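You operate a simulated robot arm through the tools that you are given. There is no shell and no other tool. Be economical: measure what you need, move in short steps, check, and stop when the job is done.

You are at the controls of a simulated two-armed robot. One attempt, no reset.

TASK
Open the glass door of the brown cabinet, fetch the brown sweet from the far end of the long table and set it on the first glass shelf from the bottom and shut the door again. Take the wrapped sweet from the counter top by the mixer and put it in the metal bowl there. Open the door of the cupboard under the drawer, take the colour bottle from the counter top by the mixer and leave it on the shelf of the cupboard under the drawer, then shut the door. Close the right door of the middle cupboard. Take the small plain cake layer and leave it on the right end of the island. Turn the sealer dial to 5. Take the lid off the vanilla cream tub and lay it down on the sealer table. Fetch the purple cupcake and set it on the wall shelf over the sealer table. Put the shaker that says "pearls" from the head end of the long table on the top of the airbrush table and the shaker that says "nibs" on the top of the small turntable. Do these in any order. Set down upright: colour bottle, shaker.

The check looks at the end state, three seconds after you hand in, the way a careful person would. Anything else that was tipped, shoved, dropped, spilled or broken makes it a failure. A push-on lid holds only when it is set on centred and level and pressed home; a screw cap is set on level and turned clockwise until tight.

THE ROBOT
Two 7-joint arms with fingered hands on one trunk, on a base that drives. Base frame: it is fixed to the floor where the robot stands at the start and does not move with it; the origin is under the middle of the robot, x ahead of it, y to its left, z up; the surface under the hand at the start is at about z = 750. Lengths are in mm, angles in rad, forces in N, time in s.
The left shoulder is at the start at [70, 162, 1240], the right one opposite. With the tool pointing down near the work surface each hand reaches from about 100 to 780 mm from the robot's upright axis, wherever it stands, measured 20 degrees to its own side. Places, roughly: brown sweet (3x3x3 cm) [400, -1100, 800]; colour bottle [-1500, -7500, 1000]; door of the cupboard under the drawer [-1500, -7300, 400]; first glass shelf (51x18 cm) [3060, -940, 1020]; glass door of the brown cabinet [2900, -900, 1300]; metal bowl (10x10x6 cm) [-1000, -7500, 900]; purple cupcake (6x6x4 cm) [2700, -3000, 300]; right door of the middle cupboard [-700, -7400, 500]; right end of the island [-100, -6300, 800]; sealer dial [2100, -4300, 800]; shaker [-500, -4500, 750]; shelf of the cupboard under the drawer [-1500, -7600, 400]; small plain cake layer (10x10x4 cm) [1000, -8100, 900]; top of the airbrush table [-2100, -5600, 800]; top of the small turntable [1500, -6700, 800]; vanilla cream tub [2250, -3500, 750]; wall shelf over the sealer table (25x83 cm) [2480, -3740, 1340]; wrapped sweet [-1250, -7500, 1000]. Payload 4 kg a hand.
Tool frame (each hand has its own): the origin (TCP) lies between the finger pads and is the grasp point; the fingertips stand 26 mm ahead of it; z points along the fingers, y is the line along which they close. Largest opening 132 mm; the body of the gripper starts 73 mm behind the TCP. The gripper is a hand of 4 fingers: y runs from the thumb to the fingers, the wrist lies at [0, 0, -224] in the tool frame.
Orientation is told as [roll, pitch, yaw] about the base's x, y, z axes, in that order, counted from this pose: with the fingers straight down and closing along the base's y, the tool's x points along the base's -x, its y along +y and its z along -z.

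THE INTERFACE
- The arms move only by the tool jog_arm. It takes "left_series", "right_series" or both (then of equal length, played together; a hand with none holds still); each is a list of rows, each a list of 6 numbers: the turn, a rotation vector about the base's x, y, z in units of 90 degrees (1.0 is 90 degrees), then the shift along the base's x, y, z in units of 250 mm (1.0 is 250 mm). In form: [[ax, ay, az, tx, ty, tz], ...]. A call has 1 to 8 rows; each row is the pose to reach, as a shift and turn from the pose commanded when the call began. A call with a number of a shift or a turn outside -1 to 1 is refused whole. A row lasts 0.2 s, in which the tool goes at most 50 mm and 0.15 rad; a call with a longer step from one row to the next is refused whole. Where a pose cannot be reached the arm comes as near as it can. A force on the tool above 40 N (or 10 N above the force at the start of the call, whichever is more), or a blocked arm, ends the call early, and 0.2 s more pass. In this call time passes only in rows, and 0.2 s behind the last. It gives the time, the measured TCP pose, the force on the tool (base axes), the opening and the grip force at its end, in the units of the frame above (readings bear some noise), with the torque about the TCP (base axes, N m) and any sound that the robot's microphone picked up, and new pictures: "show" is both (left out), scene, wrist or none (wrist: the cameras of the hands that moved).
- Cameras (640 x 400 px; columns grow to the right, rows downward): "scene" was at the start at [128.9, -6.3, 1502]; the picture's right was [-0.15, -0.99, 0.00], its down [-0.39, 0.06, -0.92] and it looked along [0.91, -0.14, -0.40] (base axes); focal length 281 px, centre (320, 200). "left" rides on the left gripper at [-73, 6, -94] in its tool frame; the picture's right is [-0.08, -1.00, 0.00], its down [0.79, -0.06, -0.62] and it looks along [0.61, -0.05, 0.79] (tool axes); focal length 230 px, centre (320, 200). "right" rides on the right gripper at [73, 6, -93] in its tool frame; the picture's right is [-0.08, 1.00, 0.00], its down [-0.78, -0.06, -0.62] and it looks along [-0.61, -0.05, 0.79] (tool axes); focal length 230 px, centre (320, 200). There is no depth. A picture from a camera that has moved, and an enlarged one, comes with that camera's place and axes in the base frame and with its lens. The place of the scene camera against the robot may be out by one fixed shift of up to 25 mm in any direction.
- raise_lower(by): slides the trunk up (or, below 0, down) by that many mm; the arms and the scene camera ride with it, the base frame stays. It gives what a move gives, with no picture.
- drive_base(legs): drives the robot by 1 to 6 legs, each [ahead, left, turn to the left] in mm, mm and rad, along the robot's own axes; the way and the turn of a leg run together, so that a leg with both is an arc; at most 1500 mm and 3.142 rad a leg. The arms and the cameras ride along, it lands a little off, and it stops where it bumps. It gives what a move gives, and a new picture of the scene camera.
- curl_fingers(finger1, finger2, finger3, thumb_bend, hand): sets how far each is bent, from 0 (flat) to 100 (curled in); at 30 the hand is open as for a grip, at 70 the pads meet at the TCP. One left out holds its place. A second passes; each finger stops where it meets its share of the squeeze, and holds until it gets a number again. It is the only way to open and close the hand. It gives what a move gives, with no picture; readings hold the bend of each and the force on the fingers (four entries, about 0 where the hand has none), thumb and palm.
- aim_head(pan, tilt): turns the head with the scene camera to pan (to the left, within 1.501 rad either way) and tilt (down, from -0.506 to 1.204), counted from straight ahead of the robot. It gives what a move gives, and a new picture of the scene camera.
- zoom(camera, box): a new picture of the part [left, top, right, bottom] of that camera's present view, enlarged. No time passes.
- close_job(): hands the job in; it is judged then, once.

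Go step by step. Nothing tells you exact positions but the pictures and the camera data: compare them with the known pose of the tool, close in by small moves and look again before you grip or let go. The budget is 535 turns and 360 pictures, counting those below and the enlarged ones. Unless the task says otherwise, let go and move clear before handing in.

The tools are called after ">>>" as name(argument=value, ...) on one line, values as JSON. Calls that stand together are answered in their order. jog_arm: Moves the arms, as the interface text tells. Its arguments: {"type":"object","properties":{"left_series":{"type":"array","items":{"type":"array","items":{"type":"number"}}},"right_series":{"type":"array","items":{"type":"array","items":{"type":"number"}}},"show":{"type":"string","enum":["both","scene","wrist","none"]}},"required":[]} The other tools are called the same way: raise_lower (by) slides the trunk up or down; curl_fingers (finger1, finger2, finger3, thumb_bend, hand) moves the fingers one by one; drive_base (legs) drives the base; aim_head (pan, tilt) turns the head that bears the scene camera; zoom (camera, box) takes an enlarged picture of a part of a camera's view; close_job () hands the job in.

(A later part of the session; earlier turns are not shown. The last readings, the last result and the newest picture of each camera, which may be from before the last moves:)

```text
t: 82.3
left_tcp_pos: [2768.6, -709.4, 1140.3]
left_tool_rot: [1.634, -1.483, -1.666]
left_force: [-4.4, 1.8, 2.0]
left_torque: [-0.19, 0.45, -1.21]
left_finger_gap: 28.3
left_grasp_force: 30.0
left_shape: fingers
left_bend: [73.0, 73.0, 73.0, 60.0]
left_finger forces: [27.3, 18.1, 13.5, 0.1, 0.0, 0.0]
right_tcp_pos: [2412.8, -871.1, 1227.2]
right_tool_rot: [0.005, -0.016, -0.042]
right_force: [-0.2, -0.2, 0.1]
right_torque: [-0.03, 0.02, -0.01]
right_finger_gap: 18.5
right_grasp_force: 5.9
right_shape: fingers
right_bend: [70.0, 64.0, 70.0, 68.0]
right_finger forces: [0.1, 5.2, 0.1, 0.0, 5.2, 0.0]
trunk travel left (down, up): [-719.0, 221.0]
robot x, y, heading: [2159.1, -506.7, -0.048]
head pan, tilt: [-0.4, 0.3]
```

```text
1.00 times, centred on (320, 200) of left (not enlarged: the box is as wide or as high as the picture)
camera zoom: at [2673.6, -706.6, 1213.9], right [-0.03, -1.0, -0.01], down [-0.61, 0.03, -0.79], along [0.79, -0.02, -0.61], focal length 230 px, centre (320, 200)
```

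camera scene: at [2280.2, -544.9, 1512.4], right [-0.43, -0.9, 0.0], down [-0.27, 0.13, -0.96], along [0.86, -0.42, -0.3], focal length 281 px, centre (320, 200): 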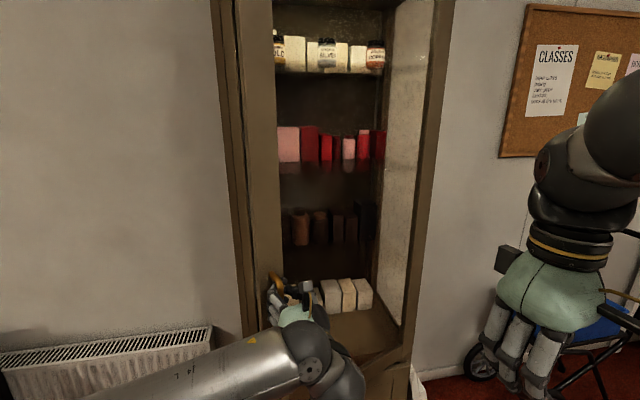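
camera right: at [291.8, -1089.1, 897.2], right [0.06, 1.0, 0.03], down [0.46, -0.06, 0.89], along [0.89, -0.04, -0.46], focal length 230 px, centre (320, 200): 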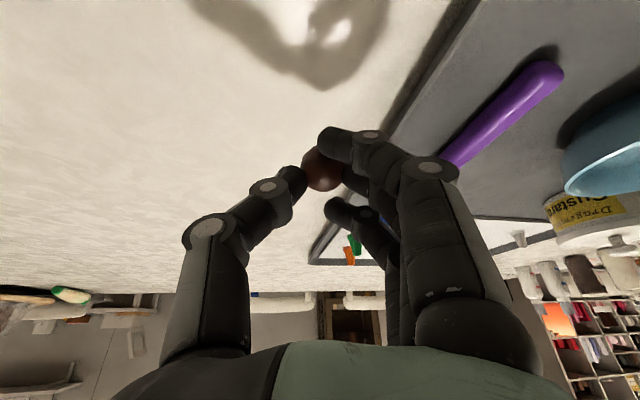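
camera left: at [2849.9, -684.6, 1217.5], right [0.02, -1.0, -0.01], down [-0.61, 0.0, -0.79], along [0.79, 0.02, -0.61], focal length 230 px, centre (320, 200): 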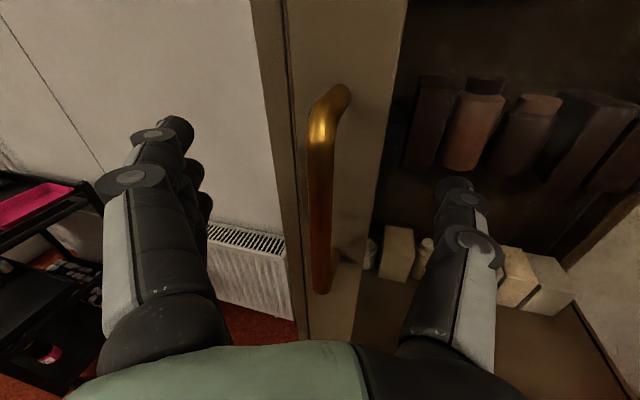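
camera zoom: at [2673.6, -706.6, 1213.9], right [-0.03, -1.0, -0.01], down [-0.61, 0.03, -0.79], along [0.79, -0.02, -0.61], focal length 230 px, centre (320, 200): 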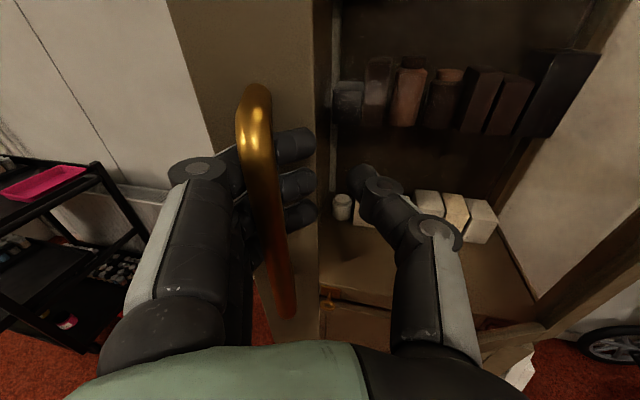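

The fingers are hooked behind the bar; sliding the hand left unhooks them without pushing the door. I open the thumb wide first.

>>> curl_fingers(hand="left", finger1=72, finger2=72, finger3=72, thumb_bend=20)

>>> jog_arm(left_series=[[0, 0, 0, 0.0, 0.1, 0], [0, 0, 0, 0.0, 0.2, 0], [0, 0, 0, 0, 0.3, 0]], show="both")

```text
t: 83.3
left_tcp_pos: [2770.2, -707.5, 1140.6]
left_tool_rot: [1.641, -1.484, -1.667]
left_force: [-3.3, 13.6, 0.0]
left_torque: [-0.15, 0.15, -0.33]
left_finger_gap: 80.8
left_grasp_force: 14.5
left_shape: fingers
left_bend: [73.0, 73.0, 72.0, 20.0]
left_finger forces: [16.9, 8.7, 3.5, 0.1, 0.0, 0.1]
right_tcp_pos: [2413.7, -870.2, 1228.2]
right_tool_rot: [0.003, -0.016, -0.042]
right_force: [0.6, -0.1, -0.5]
right_torque: [0.01, -0.03, 0.02]
right_finger_gap: 18.8
right_grasp_force: 5.3
right_shape: fingers
right_bend: [70.0, 64.0, 70.0, 68.0]
right_finger forces: [0.0, 5.2, 0.1, 0.1, 5.3, 0.0]
trunk travel left (down, up): [-719.0, 221.0]
robot x, y, heading: [2160.1, -510.2, -0.047]
head pan, tilt: [-0.4, 0.3]
```

```text
t: 84.1
left_tcp_pos: [2770.3, -635.2, 1139.3]
left_tool_rot: [1.63, -1.483, -1.662]
left_force: [-0.6, -0.1, 0.4]
left_torque: [0.01, 0.0, -0.02]
left_finger_gap: 77.6
left_grasp_force: 0.1
left_shape: fingers
left_bend: [72.0, 72.0, 72.0, 20.0]
left_finger forces: [0.0, 0.1, 0.0, 0.0, 0.0, 0.1]
right_tcp_pos: [2414.5, -873.8, 1227.7]
right_tool_rot: [0.003, -0.014, -0.044]
right_force: [-0.3, -0.4, 1.2]
right_torque: [0.01, -0.04, 0.01]
right_finger_gap: 18.5
right_grasp_force: 5.2
right_shape: fingers
right_bend: [70.0, 64.0, 70.0, 68.0]
right_finger forces: [0.0, 5.2, 0.1, 0.0, 5.2, 0.0]
trunk travel left (down, up): [-719.0, 221.0]
robot x, y, heading: [2160.4, -511.0, -0.048]
head pan, tilt: [-0.4, 0.3]
camera scene: at [2280.4, -546.1, 1512.2], right [-0.44, -0.9, 0.0], down [-0.27, 0.13, -0.96], along [0.86, -0.42, -0.3], focal length 281 px, centre (320, 200)
camera left: at [2674.7, -631.4, 1213.2], right [-0.03, -1.0, -0.01], down [-0.61, 0.03, -0.79], along [0.79, -0.02, -0.61], focal length 230 px, centre (320, 200)
```

scene: 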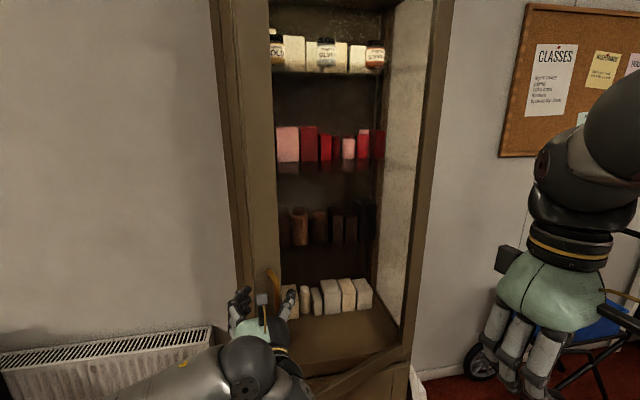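
left: 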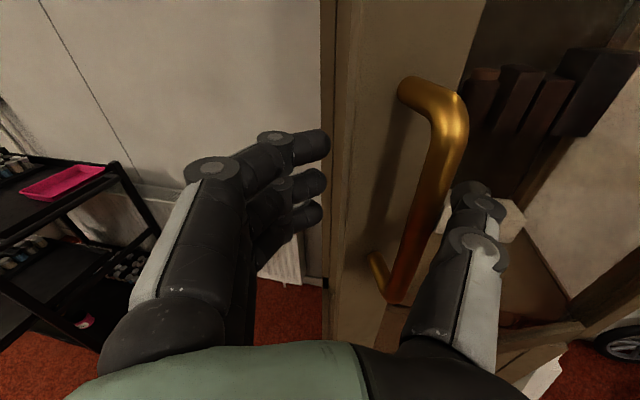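

Free, and the door stays ajar. Now I close the hand to a narrow shape, move left past the door edge, go in, and sweep right.

>>> curl_fingers(hand="left", finger1=68, finger2=68, finger3=68, thumb_bend=68)

>>> jog_arm(left_series=[[0, 0, 0, 0.0, 0.13, 0], [0, 0, 0, 0.0, 0.26, 0], [0, 0, 0, 0.12, 0.3, 0], [0, 0, 0, 0.25, 0.3, 0], [0, 0, 0, 0.38, 0.3, 0]], show="both")

```text
t: 84.9
left_tcp_pos: [2767.3, -652.3, 1136.6]
left_tool_rot: [1.545, -1.483, -1.597]
left_force: [8.0, -38.5, -0.9]
left_torque: [-0.11, -0.03, 0.67]
left_finger_gap: 44.8
left_grasp_force: 20.2
left_shape: fingers
left_bend: [68.0, 68.0, 68.0, 60.0]
left_finger forces: [0.0, 0.1, 0.0, 0.1, 39.5, 0.0]
right_tcp_pos: [2412.2, -880.4, 1225.2]
right_tool_rot: [0.005, -0.015, -0.052]
right_force: [-1.0, 0.8, -0.3]
right_torque: [-0.01, -0.04, 0.03]
right_finger_gap: 18.6
right_grasp_force: 4.8
right_shape: fingers
right_bend: [70.0, 64.0, 70.0, 68.0]
right_finger forces: [0.1, 5.2, 0.0, 0.0, 5.2, 0.0]
trunk travel left (down, up): [-719.0, 221.0]
robot x, y, heading: [2162.4, -514.8, -0.054]
head pan, tilt: [-0.4, 0.3]
stopped (left hand): the force on the tool passed its limit at 44 N (the readings are from after the stop); the commanded pose is now the measured one
```

```text
t: 85.2
left_tcp_pos: [2764.4, -651.2, 1138.2]
left_tool_rot: [1.504, -1.484, -1.573]
left_force: [9.0, -42.8, -3.2]
left_torque: [-0.1, -0.06, 0.85]
left_finger_gap: 47.0
left_grasp_force: 21.9
left_shape: fingers
left_bend: [68.0, 68.0, 68.0, 60.0]
left_finger forces: [0.0, 0.0, 0.1, 0.1, 43.2, 0.0]
right_tcp_pos: [2412.1, -886.2, 1225.1]
right_tool_rot: [0.011, -0.011, -0.059]
right_force: [0.3, 0.3, 0.1]
right_torque: [-0.05, -0.02, 0.03]
right_finger_gap: 18.6
right_grasp_force: 5.2
right_shape: fingers
right_bend: [70.0, 64.0, 70.0, 68.0]
right_finger forces: [0.0, 5.2, 0.0, 0.0, 5.2, 0.0]
trunk travel left (down, up): [-719.0, 221.0]
robot x, y, heading: [2159.8, -512.6, -0.062]
head pan, tilt: [-0.4, 0.3]
stopped in row 1 (left hand): the force on the tool passed its limit at 57 N (the readings are from after the stop); the commanded pose is now the measured one
camera scene: at [2282.6, -560.4, 1511.6], right [-0.45, -0.9, -0.01], down [-0.27, 0.14, -0.95], along [0.85, -0.42, -0.3], focal length 281 px, centre (320, 200)
camera left: at [2670.0, -644.7, 1212.6], right [-0.07, -1.0, -0.01], down [-0.62, 0.05, -0.78], along [0.78, -0.05, -0.62], focal length 230 px, centre (320, 200)
```

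scene: 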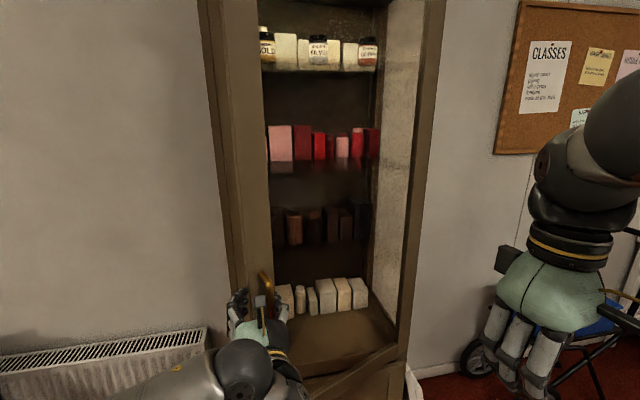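
left: 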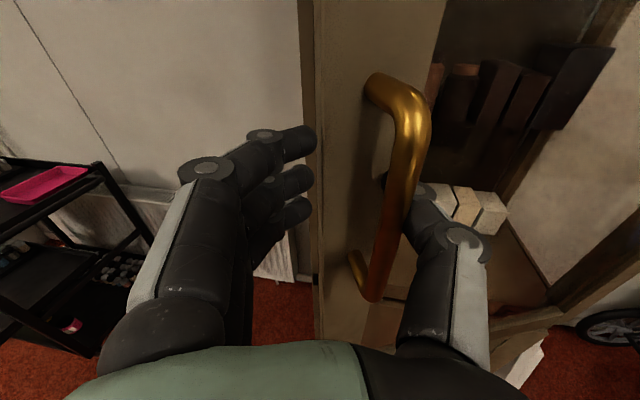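

The thumb caught the far side of the bar. I open it again and raise the hand above the bar before moving left.

>>> curl_fingers(hand="left", thumb_bend=25)

>>> jog_arm(left_series=[[0, 0, 0, 0.0, 0.0, 0.16], [0, 0, 0, 0.0, 0.0, 0.32], [0, 0, 0, 0.0, 0, 0.48], [0, 0, 0, 0, 0.15, 0.48], [0, 0, 0, 0, 0.3, 0.48], [0, 0, 0, 0, 0.45, 0.48]], show="both")

```text
t: 86.2
left_tcp_pos: [2765.7, -635.6, 1140.4]
left_tool_rot: [1.582, -1.491, -1.635]
left_force: [0.6, -0.7, 0.2]
left_torque: [0.0, 0.02, 0.02]
left_finger_gap: 80.3
left_grasp_force: 0.0
left_shape: fingers
left_bend: [68.0, 68.0, 68.0, 25.0]
left_finger forces: [0.0, 0.0, 0.1, 0.0, 0.0, 0.0]
right_tcp_pos: [2411.5, -875.3, 1227.8]
right_tool_rot: [0.001, -0.014, -0.051]
right_force: [0.0, 0.2, 0.2]
right_torque: [-0.02, 0.01, 0.01]
right_finger_gap: 18.7
right_grasp_force: 5.4
right_shape: fingers
right_bend: [70.0, 64.0, 70.0, 68.0]
right_finger forces: [0.0, 5.3, 0.1, 0.0, 5.2, 0.0]
trunk travel left (down, up): [-719.0, 221.0]
robot x, y, heading: [2159.5, -509.9, -0.056]
head pan, tilt: [-0.4, 0.3]
```

```text
t: 87.6
left_tcp_pos: [2765.2, -523.0, 1259.7]
left_tool_rot: [1.583, -1.491, -1.636]
left_force: [0.4, 0.7, -0.2]
left_torque: [0.01, -0.03, -0.06]
left_finger_gap: 79.9
left_grasp_force: 0.1
left_shape: fingers
left_bend: [68.0, 68.0, 68.0, 25.0]
left_finger forces: [0.0, 0.0, 0.1, 0.0, 0.0, 0.1]
right_tcp_pos: [2412.1, -875.6, 1228.1]
right_tool_rot: [0.0, -0.016, -0.051]
right_force: [-0.5, 0.6, -0.4]
right_torque: [-0.03, -0.01, 0.02]
right_finger_gap: 18.6
right_grasp_force: 5.0
right_shape: fingers
right_bend: [70.0, 64.0, 70.0, 68.0]
right_finger forces: [0.0, 5.2, 0.0, 0.0, 5.2, 0.1]
trunk travel left (down, up): [-719.0, 221.0]
robot x, y, heading: [2161.5, -514.7, -0.062]
head pan, tilt: [-0.4, 0.3]
camera scene: at [2280.1, -548.0, 1512.3], right [-0.44, -0.9, 0.0], down [-0.27, 0.13, -0.96], along [0.86, -0.42, -0.3], focal length 281 px, centre (320, 200)
camera left: at [2670.3, -518.0, 1334.3], right [-0.05, -1.0, 0.0], down [-0.61, 0.04, -0.79], along [0.79, -0.04, -0.62], focal length 230 px, centre (320, 200)
```

scene: 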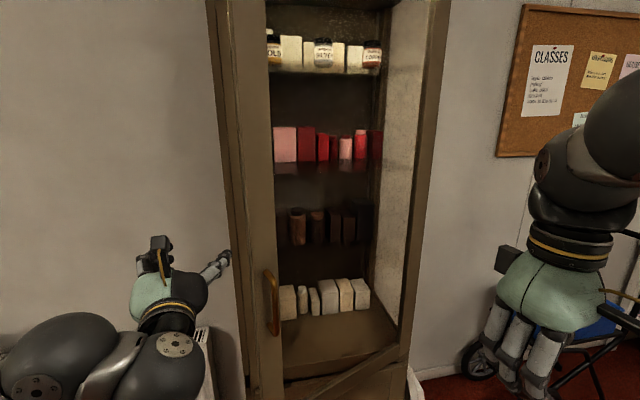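
left: 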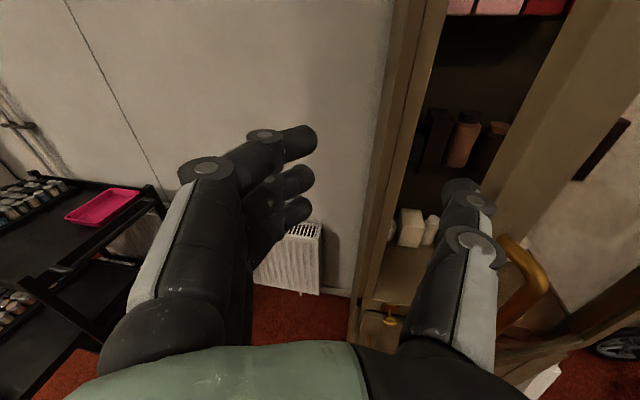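

>>> curl_fingers(hand="left", thumb_bend=68)

>>> jog_arm(left_series=[[0, 0, 0, 0.15, 0.0, 0], [0, 0, 0, 0.3, 0.0, 0], [0, 0, 0, 0.42, 0, 0], [0, 0, 0, 0.42, -0.15, 0], [0, 0, 0, 0.42, -0.3, 0], [0, 0, 0, 0.42, -0.45, 0], [0, 0, 0, 0.42, -0.6, 0]], show="both")

```text
t: 88.6
left_tcp_pos: [2766.2, -525.9, 1260.8]
left_tool_rot: [1.579, -1.489, -1.633]
left_force: [0.5, 0.2, -0.5]
left_torque: [-0.01, -0.02, -0.01]
left_finger_gap: 18.4
left_grasp_force: 0.0
left_shape: fingers
left_bend: [68.0, 68.0, 68.0, 68.0]
left_finger forces: [0.0, 0.1, 0.0, 0.0, 0.0, 0.0]
right_tcp_pos: [2411.1, -877.2, 1227.3]
right_tool_rot: [0.002, -0.012, -0.05]
right_force: [0.0, 0.9, 0.1]
right_torque: [0.0, 0.02, 0.01]
right_finger_gap: 18.6
right_grasp_force: 5.3
right_shape: fingers
right_bend: [70.0, 64.0, 70.0, 68.0]
right_finger forces: [0.0, 5.2, 0.1, 0.1, 5.2, 0.0]
trunk travel left (down, up): [-719.0, 221.0]
robot x, y, heading: [2158.8, -513.9, -0.057]
head pan, tilt: [-0.4, 0.3]
```

```text
t: 90.0
left_tcp_pos: [2874.2, -611.3, 1260.4]
left_tool_rot: [1.589, -1.486, -1.623]
left_force: [0.6, 0.9, 0.0]
left_torque: [0.01, 0.03, -0.03]
left_finger_gap: 17.9
left_grasp_force: 0.0
left_shape: fingers
left_bend: [68.0, 68.0, 68.0, 68.0]
left_finger forces: [0.1, 0.0, 0.1, 0.1, 0.0, 0.0]
right_tcp_pos: [2414.2, -872.3, 1227.2]
right_tool_rot: [0.003, -0.017, -0.047]
right_force: [0.4, 0.1, 0.5]
right_torque: [0.01, 0.01, -0.03]
right_finger_gap: 18.6
right_grasp_force: 5.4
right_shape: fingers
right_bend: [70.0, 64.0, 70.0, 68.0]
right_finger forces: [0.0, 5.1, 0.1, 0.0, 5.2, 0.1]
trunk travel left (down, up): [-719.0, 221.0]
robot x, y, heading: [2157.5, -513.1, -0.055]
head pan, tilt: [-0.4, 0.3]
stopped in row 6 (left hand): the force on the tool passed its limit at 48 N (the readings are from after the stop); the commanded pose is now the measured one
camera scene: at [2280.1, -545.6, 1512.4], right [-0.44, -0.9, 0.0], down [-0.27, 0.13, -0.96], along [0.86, -0.42, -0.29], focal length 281 px, centre (320, 200)
camera left: at [2780.4, -607.2, 1334.2], right [-0.03, -1.0, -0.01], down [-0.61, 0.03, -0.79], along [0.79, -0.02, -0.62], focal length 230 px, centre (320, 200)
```

scene: 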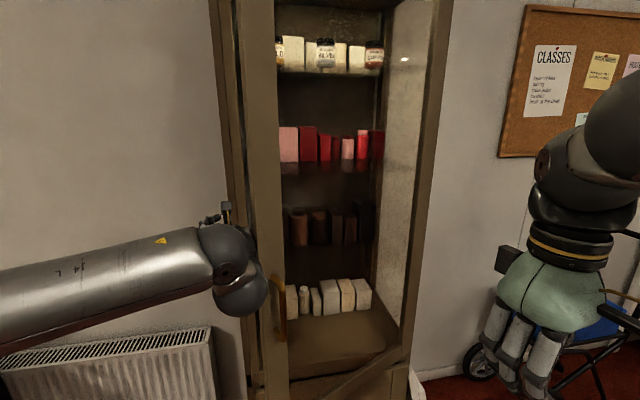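
left: 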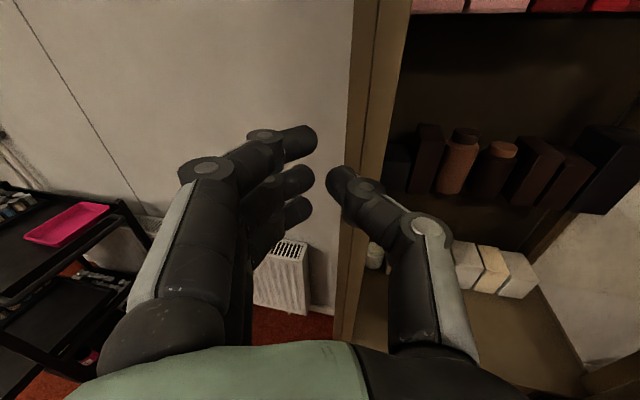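

The wrist touches the door's end face. I turn the hand to the right so the fingers reach behind the door.

>>> jog_arm(left_series=[[0, 0, -0.09, 0.0, 0.02, 0], [0, 0, -0.18, 0.0, 0.02, 0], [0, 0, -0.27, 0.0, 0.02, 0], [0, 0, -0.36, 0, 0.02, 0], [0, 0, -0.45, 0, 0.0, 0], [0, 0, -0.45, 0, -0.12, 0], [0, 0, -0.45, 0, -0.24, 0]], show="both")

```text
t: 91.6
left_tcp_pos: [2876.6, -674.4, 1261.3]
left_tool_rot: [1.584, -1.482, -2.321]
left_force: [0.1, 0.1, -0.2]
left_torque: [0.0, 0.01, 0.02]
left_finger_gap: 17.9
left_grasp_force: 0.0
left_shape: fingers
left_bend: [68.0, 68.0, 68.0, 68.0]
left_finger forces: [0.1, 0.0, 0.0, 0.1, 0.1, 0.1]
right_tcp_pos: [2411.7, -876.6, 1226.8]
right_tool_rot: [0.005, -0.014, -0.046]
right_force: [-0.3, 0.6, -0.7]
right_torque: [0.05, -0.02, -0.02]
right_finger_gap: 18.5
right_grasp_force: 5.4
right_shape: fingers
right_bend: [70.0, 64.0, 70.0, 68.0]
right_finger forces: [0.1, 5.2, 0.0, 0.1, 5.2, 0.1]
trunk travel left (down, up): [-719.0, 221.0]
robot x, y, heading: [2163.3, -513.1, -0.053]
head pan, tilt: [-0.4, 0.3]
camera scene: at [2280.9, -549.9, 1512.2], right [-0.44, -0.9, 0.0], down [-0.27, 0.13, -0.96], along [0.86, -0.42, -0.3], focal length 281 px, centre (320, 200)
camera left: at [2805.1, -611.6, 1334.6], right [-0.67, -0.74, -0.01], down [-0.45, 0.42, -0.79], along [0.59, -0.53, -0.62], focal length 230 px, centre (320, 200)
```

scene: 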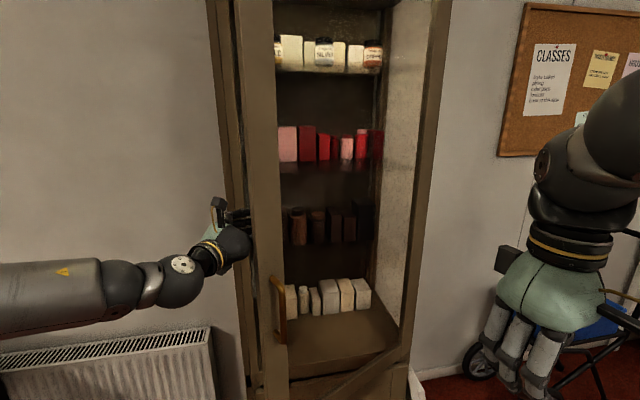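
left: 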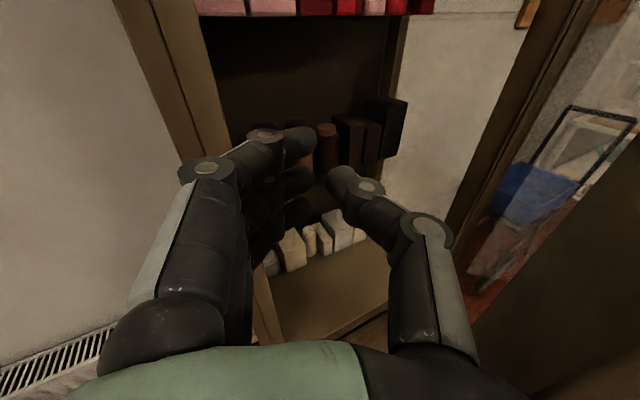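

>>> jog_arm(left_series=[[0, 0, 0, -0.12, -0.08, 0], [0, 0, 0, -0.24, -0.16, 0], [0, 0, 0, -0.36, -0.26, 0], [0, 0, 0, -0.48, -0.36, 0], [0, 0, 0, -0.58, -0.48, 0], [0, 0, 0, -0.68, -0.6, 0]], show="scene")

```text
t: 92.1
left_tcp_pos: [2834.7, -693.2, 1259.6]
left_tool_rot: [1.578, -1.482, -2.298]
left_force: [1.2, 1.0, -0.1]
left_torque: [0.0, 0.02, -0.2]
left_finger_gap: 18.2
left_grasp_force: 0.6
left_shape: fingers
left_bend: [68.0, 68.0, 68.0, 68.0]
left_finger forces: [0.0, 0.0, 0.0, 0.1, 0.0, 1.1]
right_tcp_pos: [2413.7, -871.4, 1228.7]
right_tool_rot: [0.002, -0.016, -0.041]
right_force: [-0.3, 0.0, 0.2]
right_torque: [0.02, 0.0, -0.02]
right_finger_gap: 18.6
right_grasp_force: 5.5
right_shape: fingers
right_bend: [70.0, 64.0, 70.0, 68.0]
right_finger forces: [0.0, 5.3, 0.0, 0.1, 5.2, 0.0]
trunk travel left (down, up): [-719.0, 221.0]
robot x, y, heading: [2159.2, -510.1, -0.048]
head pan, tilt: [-0.4, 0.3]
stopped in row 2 (left hand): the force on the tool passed its limit at 46 N (the readings are from after the stop); the commanded pose is now the measured one
camera scene: at [2278.8, -545.2, 1512.5], right [-0.43, -0.9, 0.0], down [-0.27, 0.13, -0.96], along [0.86, -0.41, -0.29], focal length 281 px, centre (320, 200)
```

scene: 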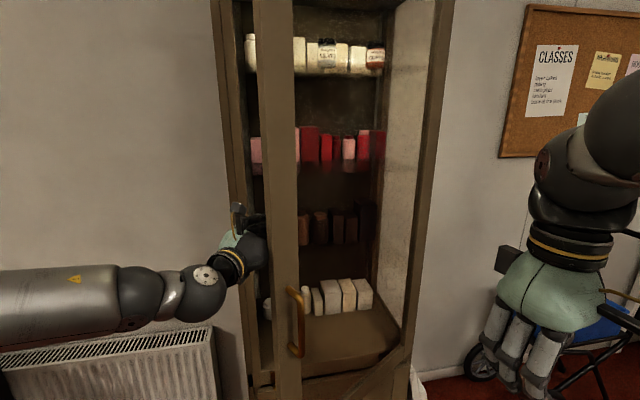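

The door is swinging open. I keep pushing in smaller steps.

>>> jog_arm(left_series=[[0, 0, 0, -0.05, -0.06, 0], [0, 0, 0, -0.1, -0.12, 0], [0, 0, 0, -0.15, -0.18, 0], [0, 0, 0, -0.2, -0.24, 0], [0, 0, 0, -0.25, -0.3, 0], [0, 0, 0, -0.3, -0.36, 0], [0, 0, 0, -0.35, -0.42, 0], [0, 0, 0, -0.4, -0.48, 0]], show="scene")

```text
t: 93.9
left_tcp_pos: [2733.5, -816.4, 1258.8]
left_tool_rot: [1.549, -1.483, -2.277]
left_force: [0.2, -0.7, 0.5]
left_torque: [0.02, -0.01, -0.02]
left_finger_gap: 17.9
left_grasp_force: 0.1
left_shape: fingers
left_bend: [68.0, 68.0, 68.0, 68.0]
left_finger forces: [0.0, 0.0, 0.0, 0.0, 0.0, 0.0]
right_tcp_pos: [2413.1, -874.2, 1227.1]
right_tool_rot: [0.003, -0.014, -0.041]
right_force: [-0.7, 0.4, -0.2]
right_torque: [0.02, -0.01, 0.01]
right_finger_gap: 18.8
right_grasp_force: 4.6
right_shape: fingers
right_bend: [70.0, 64.0, 70.0, 68.0]
right_finger forces: [0.0, 5.3, 0.1, 0.0, 5.1, 0.1]
trunk travel left (down, up): [-719.0, 221.0]
robot x, y, heading: [2162.5, -512.1, -0.049]
head pan, tilt: [-0.4, 0.3]
camera scene: at [2279.7, -547.8, 1512.3], right [-0.43, -0.9, 0.0], down [-0.27, 0.13, -0.96], along [0.86, -0.42, -0.3], focal length 281 px, centre (320, 200)
```

scene: 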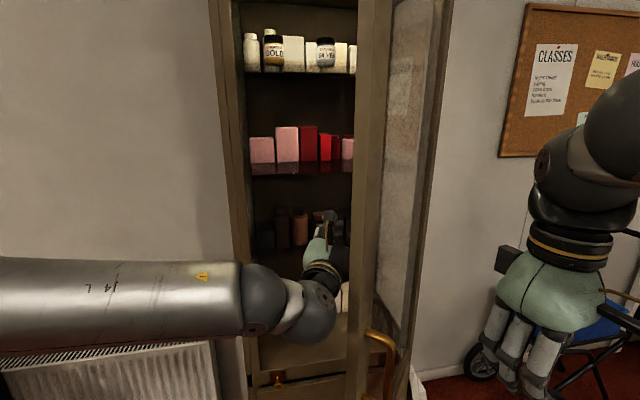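

>>> jog_arm(left_series=[[0, 0, 0, -0.03, -0.07, 0], [0, 0, 0, -0.06, -0.14, 0], [0, 0, 0, -0.09, -0.21, 0], [0, 0, 0, -0.12, -0.28, 0], [0, 0, 0, -0.15, -0.35, 0]], show="scene")

```text
t: 95.1
left_tcp_pos: [2695.9, -907.4, 1257.4]
left_tool_rot: [1.538, -1.482, -2.267]
left_force: [0.4, -0.7, 0.0]
left_torque: [0.02, -0.01, 0.02]
left_finger_gap: 17.7
left_grasp_force: 0.1
left_shape: fingers
left_bend: [68.0, 68.0, 68.0, 68.0]
left_finger forces: [0.1, 0.0, 0.0, 0.0, 0.0, 0.0]
right_tcp_pos: [2413.2, -874.9, 1227.6]
right_tool_rot: [0.005, -0.013, -0.044]
right_force: [-0.4, -0.6, 1.1]
right_torque: [0.01, 0.01, 0.0]
right_finger_gap: 18.6
right_grasp_force: 5.5
right_shape: fingers
right_bend: [70.0, 64.0, 70.0, 68.0]
right_finger forces: [0.1, 5.3, 0.1, 0.0, 5.2, 0.0]
trunk travel left (down, up): [-719.0, 221.0]
robot x, y, heading: [2164.1, -510.5, -0.049]
head pan, tilt: [-0.4, 0.3]
camera scene: at [2280.1, -549.1, 1512.2], right [-0.43, -0.9, 0.0], down [-0.27, 0.13, -0.96], along [0.86, -0.42, -0.3], focal length 281 px, centre (320, 200)
```

scene: 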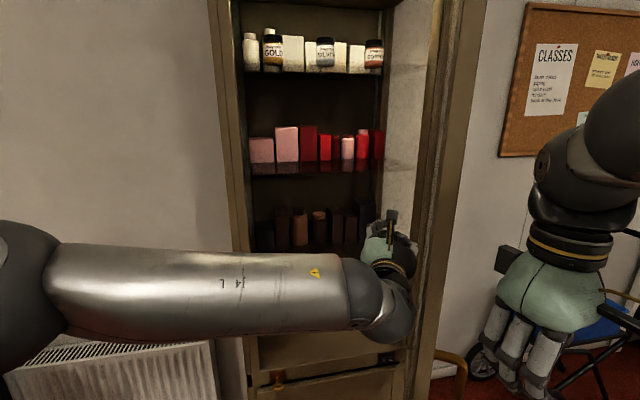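

The door is wide open. I bring the left hand back to the left.

>>> jog_arm(left_series=[[0, 0, 0, 0, 0.19, 0], [0, 0, 0, 0, 0.38, 0], [0, 0, 0, 0, 0.57, 0], [0, 0, 0, 0, 0.76, 0], [0, 0, 0, 0, 0.95, 0]], show="none")

>>> jog_arm(left_series=[[0, 0, 0.09, -0.05, 0.19, 0], [0, 0, 0.18, -0.1, 0.38, 0], [0, 0, 0.27, -0.15, 0.57, 0], [0, 0, 0.36, -0.2, 0.76, 0], [0, 0, 0.4, -0.25, 0.95, 0]], show="scene")

```text
t: 96.3
left_tcp_pos: [2693.9, -664.8, 1258.8]
left_tool_rot: [1.57, -1.484, -2.296]
left_force: [-0.2, 0.9, -0.2]
left_torque: [0.02, -0.01, -0.03]
left_finger_gap: 18.0
left_grasp_force: 0.1
left_shape: fingers
left_bend: [68.0, 68.0, 68.0, 68.0]
left_finger forces: [0.0, 0.0, 0.0, 0.1, 0.0, 0.0]
right_tcp_pos: [2413.4, -870.9, 1227.9]
right_tool_rot: [0.002, -0.013, -0.045]
right_force: [0.6, 1.3, 0.2]
right_torque: [-0.02, 0.02, 0.02]
right_finger_gap: 18.7
right_grasp_force: 5.4
right_shape: fingers
right_bend: [70.0, 64.0, 70.0, 68.0]
right_finger forces: [0.0, 5.1, 0.1, 0.1, 5.1, 0.1]
trunk travel left (down, up): [-719.0, 221.0]
robot x, y, heading: [2161.6, -507.1, -0.052]
head pan, tilt: [-0.4, 0.3]
```

```text
t: 97.5
left_tcp_pos: [2682.6, -469.9, 1234.5]
left_tool_rot: [1.128, -1.444, -1.226]
left_force: [0.0, -1.1, 5.7]
left_torque: [0.04, 0.48, 0.03]
left_finger_gap: 18.1
left_grasp_force: 0.1
left_shape: fingers
left_bend: [68.0, 68.0, 68.0, 68.0]
left_finger forces: [0.0, 0.0, 0.0, 0.0, 0.0, 0.0]
left hand out of reach, approached as far as the arm can: row 2, 3, 4, 5
right_tcp_pos: [2413.4, -878.0, 1226.2]
right_tool_rot: [0.007, -0.013, -0.044]
right_force: [0.7, -1.0, 0.1]
right_torque: [0.01, 0.11, 0.02]
right_finger_gap: 18.4
right_grasp_force: 5.0
right_shape: fingers
right_bend: [70.0, 64.0, 70.0, 68.0]
right_finger forces: [0.1, 5.2, 0.1, 0.1, 5.2, 0.1]
trunk travel left (down, up): [-719.0, 221.0]
robot x, y, heading: [2161.8, -509.9, -0.05]
head pan, tilt: [-0.4, 0.3]
camera scene: at [2280.0, -552.3, 1512.2], right [-0.44, -0.9, 0.0], down [-0.27, 0.13, -0.95], along [0.86, -0.41, -0.3], focal length 281 px, centre (320, 200)
```

scene: 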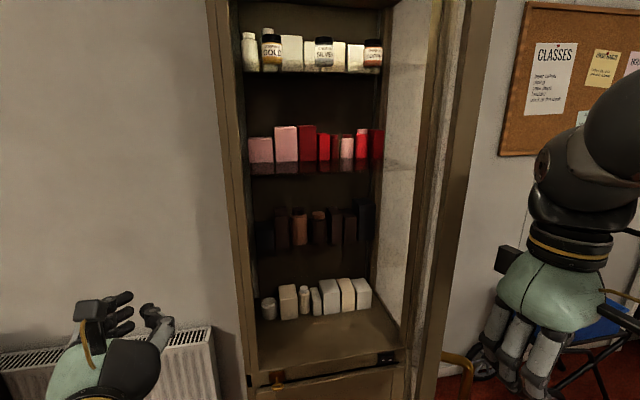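

The cabinet is yawed about -0.28 rad, like the room; the door is open ~60°, which leaves room for entering from the left. I bring the right hand to the middle and drive nearer.

>>> jog_arm(right_series=[[0, 0, -0.05, 0, 0.18, 0], [0, 0, -0.1, 0, 0.36, 0], [0, 0, -0.15, 0, 0.54, 0], [0, 0, -0.18, 0, 0.7, 0]], show="none")

>>> drive_base(legs=[[150, 0, 0]])

```text
t: 98.5
left_tcp_pos: [2683.9, -464.5, 1256.0]
left_tool_rot: [1.535, -1.485, -1.631]
left_force: [-0.4, -1.0, -0.5]
left_torque: [0.03, -0.01, -0.04]
left_finger_gap: 18.1
left_grasp_force: 0.1
left_shape: fingers
left_bend: [68.0, 68.0, 68.0, 68.0]
left_finger forces: [0.0, 0.0, 0.1, 0.0, 0.1, 0.1]
right_tcp_pos: [2415.5, -694.8, 1226.4]
right_tool_rot: [-0.002, -0.014, -0.325]
right_force: [-0.5, 0.3, 0.0]
right_torque: [-0.01, 0.05, 0.0]
right_finger_gap: 18.3
right_grasp_force: 5.6
right_shape: fingers
right_bend: [70.0, 64.0, 70.0, 68.0]
right_finger forces: [0.0, 5.2, 0.0, 0.0, 5.1, 0.1]
trunk travel left (down, up): [-719.0, 221.0]
robot x, y, heading: [2160.2, -511.6, -0.051]
head pan, tilt: [-0.4, 0.3]
```

```text
t: 99.9
left_tcp_pos: [2831.2, -474.9, 1257.0]
left_tool_rot: [1.557, -1.482, -1.654]
left_force: [-0.2, 0.3, 0.4]
left_torque: [0.0, 0.01, 0.0]
left_finger_gap: 18.0
left_grasp_force: 0.0
left_shape: fingers
left_bend: [68.0, 68.0, 68.0, 68.0]
left_finger forces: [0.0, 0.0, 0.0, 0.0, 0.0, 0.0]
right_tcp_pos: [2562.0, -706.5, 1227.8]
right_tool_rot: [0.006, -0.014, -0.327]
right_force: [0.2, -0.6, -0.5]
right_torque: [0.01, 0.02, -0.03]
right_finger_gap: 18.5
right_grasp_force: 5.0
right_shape: fingers
right_bend: [70.0, 64.0, 70.0, 68.0]
right_finger forces: [0.0, 5.2, 0.0, 0.1, 5.2, 0.1]
trunk travel left (down, up): [-719.0, 221.0]
robot x, y, heading: [2309.1, -519.8, -0.048]
head pan, tilt: [-0.4, 0.3]
camera scene: at [2428.9, -556.6, 1512.3], right [-0.44, -0.9, 0.0], down [-0.27, 0.13, -0.96], along [0.86, -0.42, -0.3], focal length 281 px, centre (320, 200)
```

scene: 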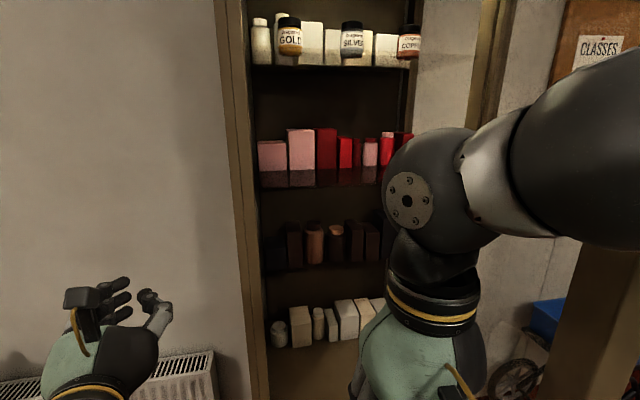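

>>> curl_fingers(hand="right", finger1=100)

>>> jog_arm(right_series=[[-0.025, -0.086, 0, 0.1, -0.02, 0], [-0.05, -0.172, 0, 0.2, -0.04, 0], [-0.075, -0.258, 0, 0.3, -0.06, 0], [-0.1, -0.344, 0, 0.4, -0.08, 0], [-0.125, -0.43, 0, 0.5, -0.1, 0], [-0.14, -0.48, 0, 0.6, -0.12, 0]], show="both")

```text
t: 100.9
left_tcp_pos: [2831.8, -474.4, 1255.0]
left_tool_rot: [1.55, -1.481, -1.647]
left_force: [-0.1, -0.2, 0.2]
left_torque: [-0.01, 0.01, 0.01]
left_finger_gap: 18.3
left_grasp_force: 0.1
left_shape: fingers
left_bend: [68.0, 68.0, 68.0, 68.0]
left_finger forces: [0.0, 0.0, 0.0, 0.1, 0.0, 0.0]
right_tcp_pos: [2563.2, -706.7, 1227.3]
right_tool_rot: [0.003, -0.013, -0.327]
right_force: [-0.1, -0.5, 0.8]
right_torque: [0.04, -0.02, 0.03]
right_finger_gap: 39.8
right_grasp_force: 5.0
right_shape: fingers
right_bend: [100.0, 64.0, 70.0, 68.0]
right_finger forces: [0.1, 5.2, 0.0, 0.0, 5.1, 0.1]
trunk travel left (down, up): [-719.0, 221.0]
robot x, y, heading: [2309.5, -515.1, -0.049]
head pan, tilt: [-0.4, 0.3]
```

```text
t: 102.3
left_tcp_pos: [2834.2, -471.0, 1257.3]
left_tool_rot: [1.526, -1.486, -1.625]
left_force: [0.3, 1.1, 0.2]
left_torque: [-0.02, -0.01, -0.01]
left_finger_gap: 18.4
left_grasp_force: 0.0
left_shape: fingers
left_bend: [68.0, 68.0, 68.0, 68.0]
left_finger forces: [0.0, 0.0, 0.0, 0.0, 0.0, 0.0]
right_tcp_pos: [2724.9, -707.4, 1246.8]
right_tool_rot: [0.063, -0.781, -0.327]
right_force: [1.4, 0.5, -0.1]
right_torque: [-0.03, 0.0, -0.07]
right_finger_gap: 40.2
right_grasp_force: 5.1
right_shape: fingers
right_bend: [100.0, 64.0, 70.0, 68.0]
right_finger forces: [0.0, 5.2, 0.0, 0.1, 5.1, 0.1]
right hand out of reach, approached as far as the arm can: row 3, 4, 5, 6
trunk travel left (down, up): [-719.0, 221.0]
robot x, y, heading: [2307.5, -523.9, -0.053]
head pan, tilt: [-0.4, 0.3]
camera scene: at [2432.6, -550.4, 1512.1], right [-0.43, -0.9, 0.0], down [-0.27, 0.13, -0.96], along [0.86, -0.42, -0.3], focal length 281 px, centre (320, 200)
camera right: at [2613.3, -668.6, 1263.0], right [0.33, 0.94, 0.1], down [0.09, -0.14, 0.99], along [0.94, -0.32, -0.13], focal length 230 px, centre (320, 200)
```

scene: 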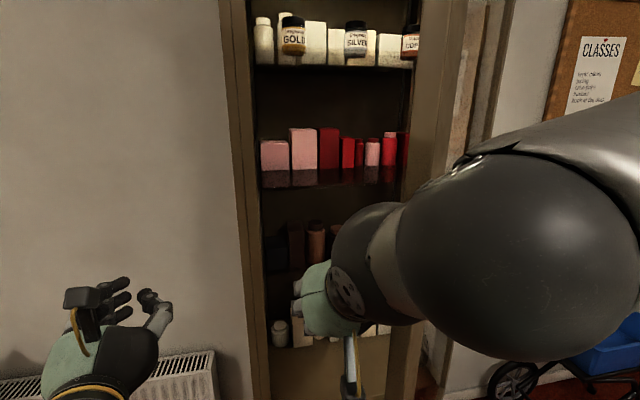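
right: 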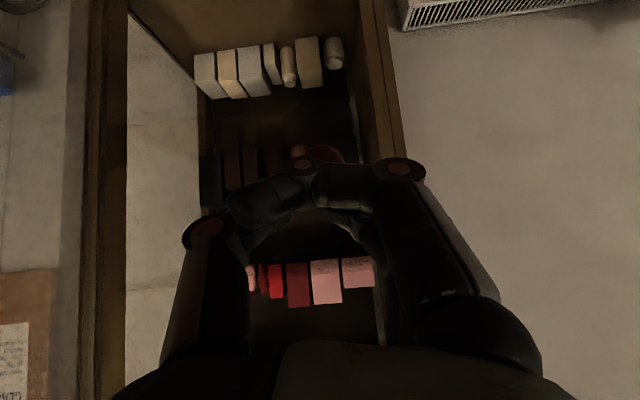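

>>> jog_arm(right_series=[[0, 0, 0, 0.05, -0.03, -0.12], [0, 0, 0, 0.1, -0.06, -0.24], [0, 0, 0, 0.17, -0.1, -0.36], [0, 0, 0, 0.25, -0.14, -0.46], [0, 0, 0, 0.4, -0.2, -0.46], [0, 0, 0, 0.55, -0.26, -0.46]], show="both")

```text
t: 103.9
left_tcp_pos: [2867.2, -330.4, 1268.2]
left_tool_rot: [-0.189, -1.514, 0.359]
left_force: [-0.2, 1.1, -0.6]
left_torque: [0.02, -0.06, -0.13]
left_finger_gap: 18.1
left_grasp_force: 0.0
left_shape: fingers
left_bend: [68.0, 68.0, 68.0, 68.0]
left_finger forces: [0.0, 0.0, 0.0, 0.0, 0.0, 0.1]
right_tcp_pos: [2950.1, -619.5, 1134.6]
right_tool_rot: [0.017, -0.849, -0.104]
right_force: [1.0, -1.3, -0.5]
right_torque: [0.02, 0.05, 0.06]
right_finger_gap: 39.9
right_grasp_force: 5.0
right_shape: fingers
right_bend: [100.0, 64.0, 70.0, 68.0]
right_finger forces: [0.0, 5.3, 0.0, 0.0, 5.2, 0.0]
right hand out of reach, approached as far as the arm can: row 1, 2, 3
trunk travel left (down, up): [-719.0, 221.0]
robot x, y, heading: [2376.7, -500.6, 0.147]
head pan, tilt: [-0.4, 0.3]
stopped in row 6 (right hand): the arm was blocked; the commanded pose is now the measured one
camera scene: at [2471.1, -386.4, 1522.8], right [-0.25, -0.96, 0.08], down [-0.26, -0.01, -0.97], along [0.93, -0.26, -0.25], focal length 281 px, centre (320, 200)
camera right: at [2832.4, -604.0, 1143.1], right [0.14, 0.99, 0.07], down [0.05, -0.08, 1.0], along [0.99, -0.14, -0.06], focal length 230 px, centre (320, 200)
```

scene: 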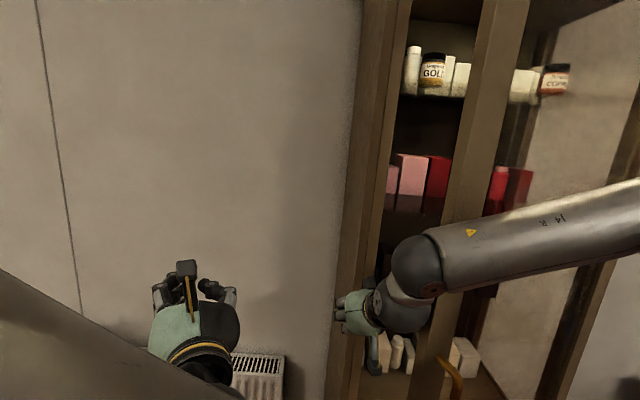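
right: 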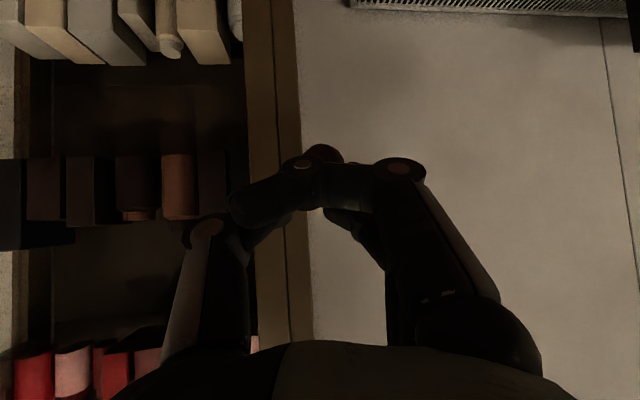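

The right elbow pressed on the door and shoved the robot around. I withdraw the right hand first.

>>> jog_arm(right_series=[[0, 0, 0, -0.1, 0.0, 0.05], [0, 0, 0, -0.25, 0.0, 0.1], [0, 0, 0, -0.4, 0.0, 0.15], [0, 0, 0, -0.55, 0.0, 0.2], [0, 0, 0, -0.7, 0.0, 0.25], [0, 0, 0, -0.85, 0.0, 0.3]], show="scene")

```text
t: 104.2
left_tcp_pos: [2965.7, -282.3, 1266.7]
left_tool_rot: [0.58, -1.501, -0.126]
left_force: [-0.5, 3.5, 0.4]
left_torque: [-0.05, 0.0, -0.38]
left_finger_gap: 18.3
left_grasp_force: 0.1
left_shape: fingers
left_bend: [68.0, 68.0, 68.0, 68.0]
left_finger forces: [0.0, 0.0, 0.0, 0.0, 0.0, 0.0]
right_tcp_pos: [3101.6, -529.8, 1096.6]
right_tool_rot: [0.175, -0.809, 0.061]
right_force: [2.1, 4.9, 3.2]
right_torque: [-0.27, 0.28, -0.27]
right_finger_gap: 39.9
right_grasp_force: 5.3
right_shape: fingers
right_bend: [100.0, 64.0, 70.0, 68.0]
right_finger forces: [0.1, 5.3, 0.0, 0.1, 5.2, 0.1]
trunk travel left (down, up): [-719.0, 221.0]
robot x, y, heading: [2473.9, -471.9, 0.424]
head pan, tilt: [-0.4, 0.3]
stopped in row 1 (left hand): the arm was blocked; the commanded pose is now the measured one
camera scene: at [2598.7, -442.1, 1511.5], right [0.02, -1.0, 0.0], down [-0.29, 0.0, -0.96], along [0.96, 0.02, -0.29], focal length 281 px, centre (320, 200)
```

scene: 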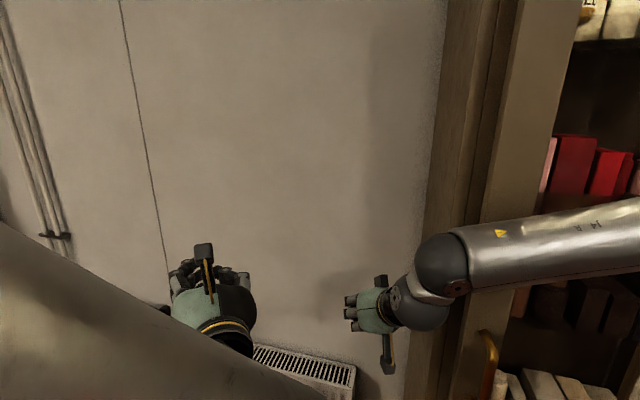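

>>> drive_base(legs=[[-228, 103, 0]])

```text
t: 105.0
left_tcp_pos: [2977.8, -305.1, 1255.5]
left_tool_rot: [0.541, -1.486, -0.162]
left_force: [1.9, 1.0, 0.0]
left_torque: [0.04, -0.02, 0.0]
left_finger_gap: 18.4
left_grasp_force: 0.1
left_shape: fingers
left_bend: [68.0, 68.0, 68.0, 68.0]
left_finger forces: [0.1, 0.0, 0.0, 0.0, 0.0, 0.0]
right_tcp_pos: [3099.4, -554.7, 1098.4]
right_tool_rot: [0.142, -0.804, 0.034]
right_force: [0.5, 0.1, -0.7]
right_torque: [-0.04, 0.02, -0.04]
right_finger_gap: 39.9
right_grasp_force: 5.8
right_shape: fingers
right_bend: [100.0, 64.0, 70.0, 68.0]
right_finger forces: [0.0, 5.3, 0.1, 0.0, 5.1, 0.0]
trunk travel left (down, up): [-719.0, 221.0]
robot x, y, heading: [2468.5, -477.4, 0.362]
head pan, tilt: [-0.4, 0.3]
stopped in leg 1: the robot was blocked; the commanded pose is now the measured one
camera scene: at [2610.8, -449.9, 1510.1], right [-0.04, -1.0, 0.0], down [-0.31, 0.01, -0.95], along [0.95, -0.04, -0.31], focal length 281 px, centre (320, 200)
```

scene: 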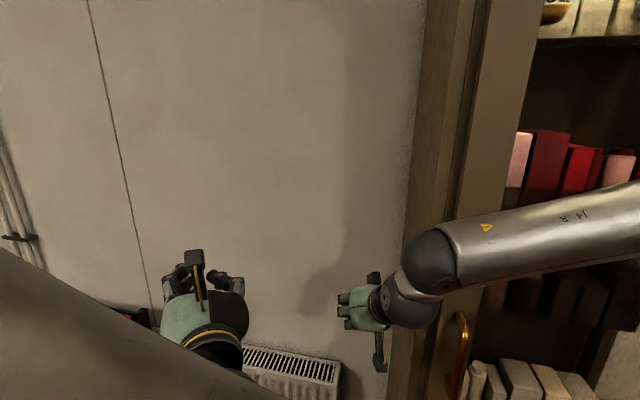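

>>> aim_head(pan=-1.2, tilt=0.5)

>>> aim_head(pan=0.9, tilt=0.6)

```text
t: 106.1
left_tcp_pos: [2964.3, -311.9, 1261.9]
left_tool_rot: [0.628, -1.494, -0.252]
left_force: [0.3, -0.6, -0.3]
left_torque: [0.01, 0.01, 0.01]
left_finger_gap: 18.1
left_grasp_force: 0.0
left_shape: fingers
left_bend: [68.0, 68.0, 68.0, 68.0]
left_finger forces: [0.0, 0.0, 0.0, 0.0, 0.0, 0.0]
right_tcp_pos: [3087.1, -559.4, 1104.5]
right_tool_rot: [0.147, -0.812, 0.028]
right_force: [-0.2, -0.1, -0.2]
right_torque: [-0.03, 0.0, 0.02]
right_finger_gap: 40.2
right_grasp_force: 5.0
right_shape: fingers
right_bend: [100.0, 64.0, 70.0, 68.0]
right_finger forces: [0.0, 5.2, 0.1, 0.1, 5.1, 0.0]
trunk travel left (down, up): [-719.0, 221.0]
robot x, y, heading: [2466.9, -479.0, 0.364]
head pan, tilt: [-1.201, 0.499]
camera scene: at [2563.5, -520.4, 1493.6], right [-0.74, -0.67, 0.0], down [-0.32, 0.36, -0.88], along [0.59, -0.65, -0.48], focal length 281 px, centre (320, 200)
```

scene: 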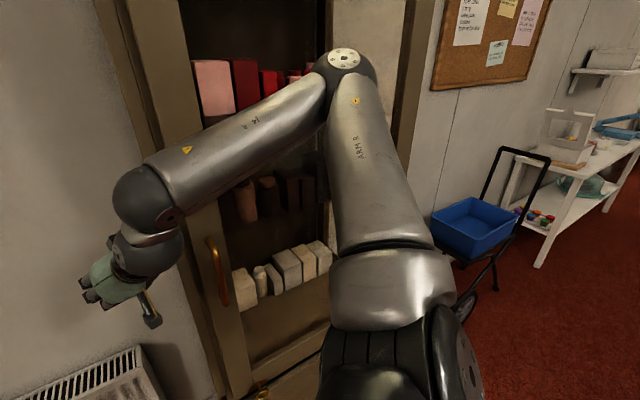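

```text
t: 108.1
left_tcp_pos: [2962.5, -311.1, 1262.7]
left_tool_rot: [0.595, -1.495, -0.215]
left_force: [0.4, -0.4, 0.0]
left_torque: [-0.02, 0.04, 0.0]
left_finger_gap: 18.0
left_grasp_force: 0.0
left_shape: fingers
left_bend: [68.0, 68.0, 68.0, 68.0]
left_finger forces: [0.0, 0.0, 0.0, 0.1, 0.0, 0.0]
right_tcp_pos: [3085.9, -560.5, 1105.7]
right_tool_rot: [0.147, -0.814, 0.029]
right_force: [-0.2, -0.6, -1.0]
right_torque: [0.0, -0.01, -0.01]
right_finger_gap: 40.0
right_grasp_force: 4.7
right_shape: fingers
right_bend: [100.0, 64.0, 70.0, 68.0]
right_finger forces: [0.0, 5.4, 0.0, 0.0, 5.1, 0.0]
trunk travel left (down, up): [-719.0, 221.0]
robot x, y, heading: [2463.6, -476.8, 0.355]
head pan, tilt: [0.901, 0.6]
camera scene: at [2589.5, -457.0, 1487.5], right [-0.04, -1.0, 0.0], down [-0.54, 0.02, -0.84], along [0.84, -0.03, -0.54], focal length 281 px, centre (320, 200)
```

scene: 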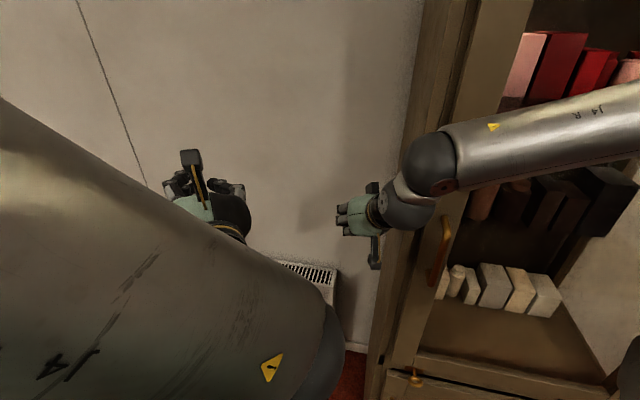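

>>> drive_base(legs=[[-120, 80, 0]])

```text
t: 109.5
left_tcp_pos: [2824.7, -279.4, 1262.7]
left_tool_rot: [0.593, -1.497, -0.216]
left_force: [-0.2, -0.5, -0.5]
left_torque: [-0.03, -0.03, 0.02]
left_finger_gap: 18.0
left_grasp_force: 0.0
left_shape: fingers
left_bend: [68.0, 68.0, 68.0, 68.0]
left_finger forces: [0.1, 0.0, 0.0, 0.0, 0.1, 0.0]
right_tcp_pos: [2947.2, -527.7, 1104.7]
right_tool_rot: [0.146, -0.814, 0.028]
right_force: [-0.2, 0.1, 0.2]
right_torque: [0.01, 0.06, 0.0]
right_finger_gap: 39.9
right_grasp_force: 5.3
right_shape: fingers
right_bend: [100.0, 64.0, 70.0, 68.0]
right_finger forces: [0.1, 5.2, 0.0, 0.0, 5.1, 0.1]
trunk travel left (down, up): [-719.0, 221.0]
robot x, y, heading: [2326.0, -448.3, 0.365]
head pan, tilt: [0.901, 0.6]
camera scene: at [2451.5, -425.1, 1486.5], right [-0.04, -1.0, 0.0], down [-0.55, 0.02, -0.84], along [0.84, -0.03, -0.55], focal length 281 px, centre (320, 200)
```

scene: 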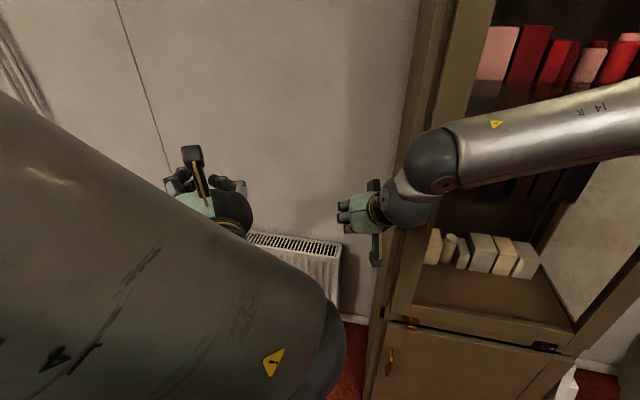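

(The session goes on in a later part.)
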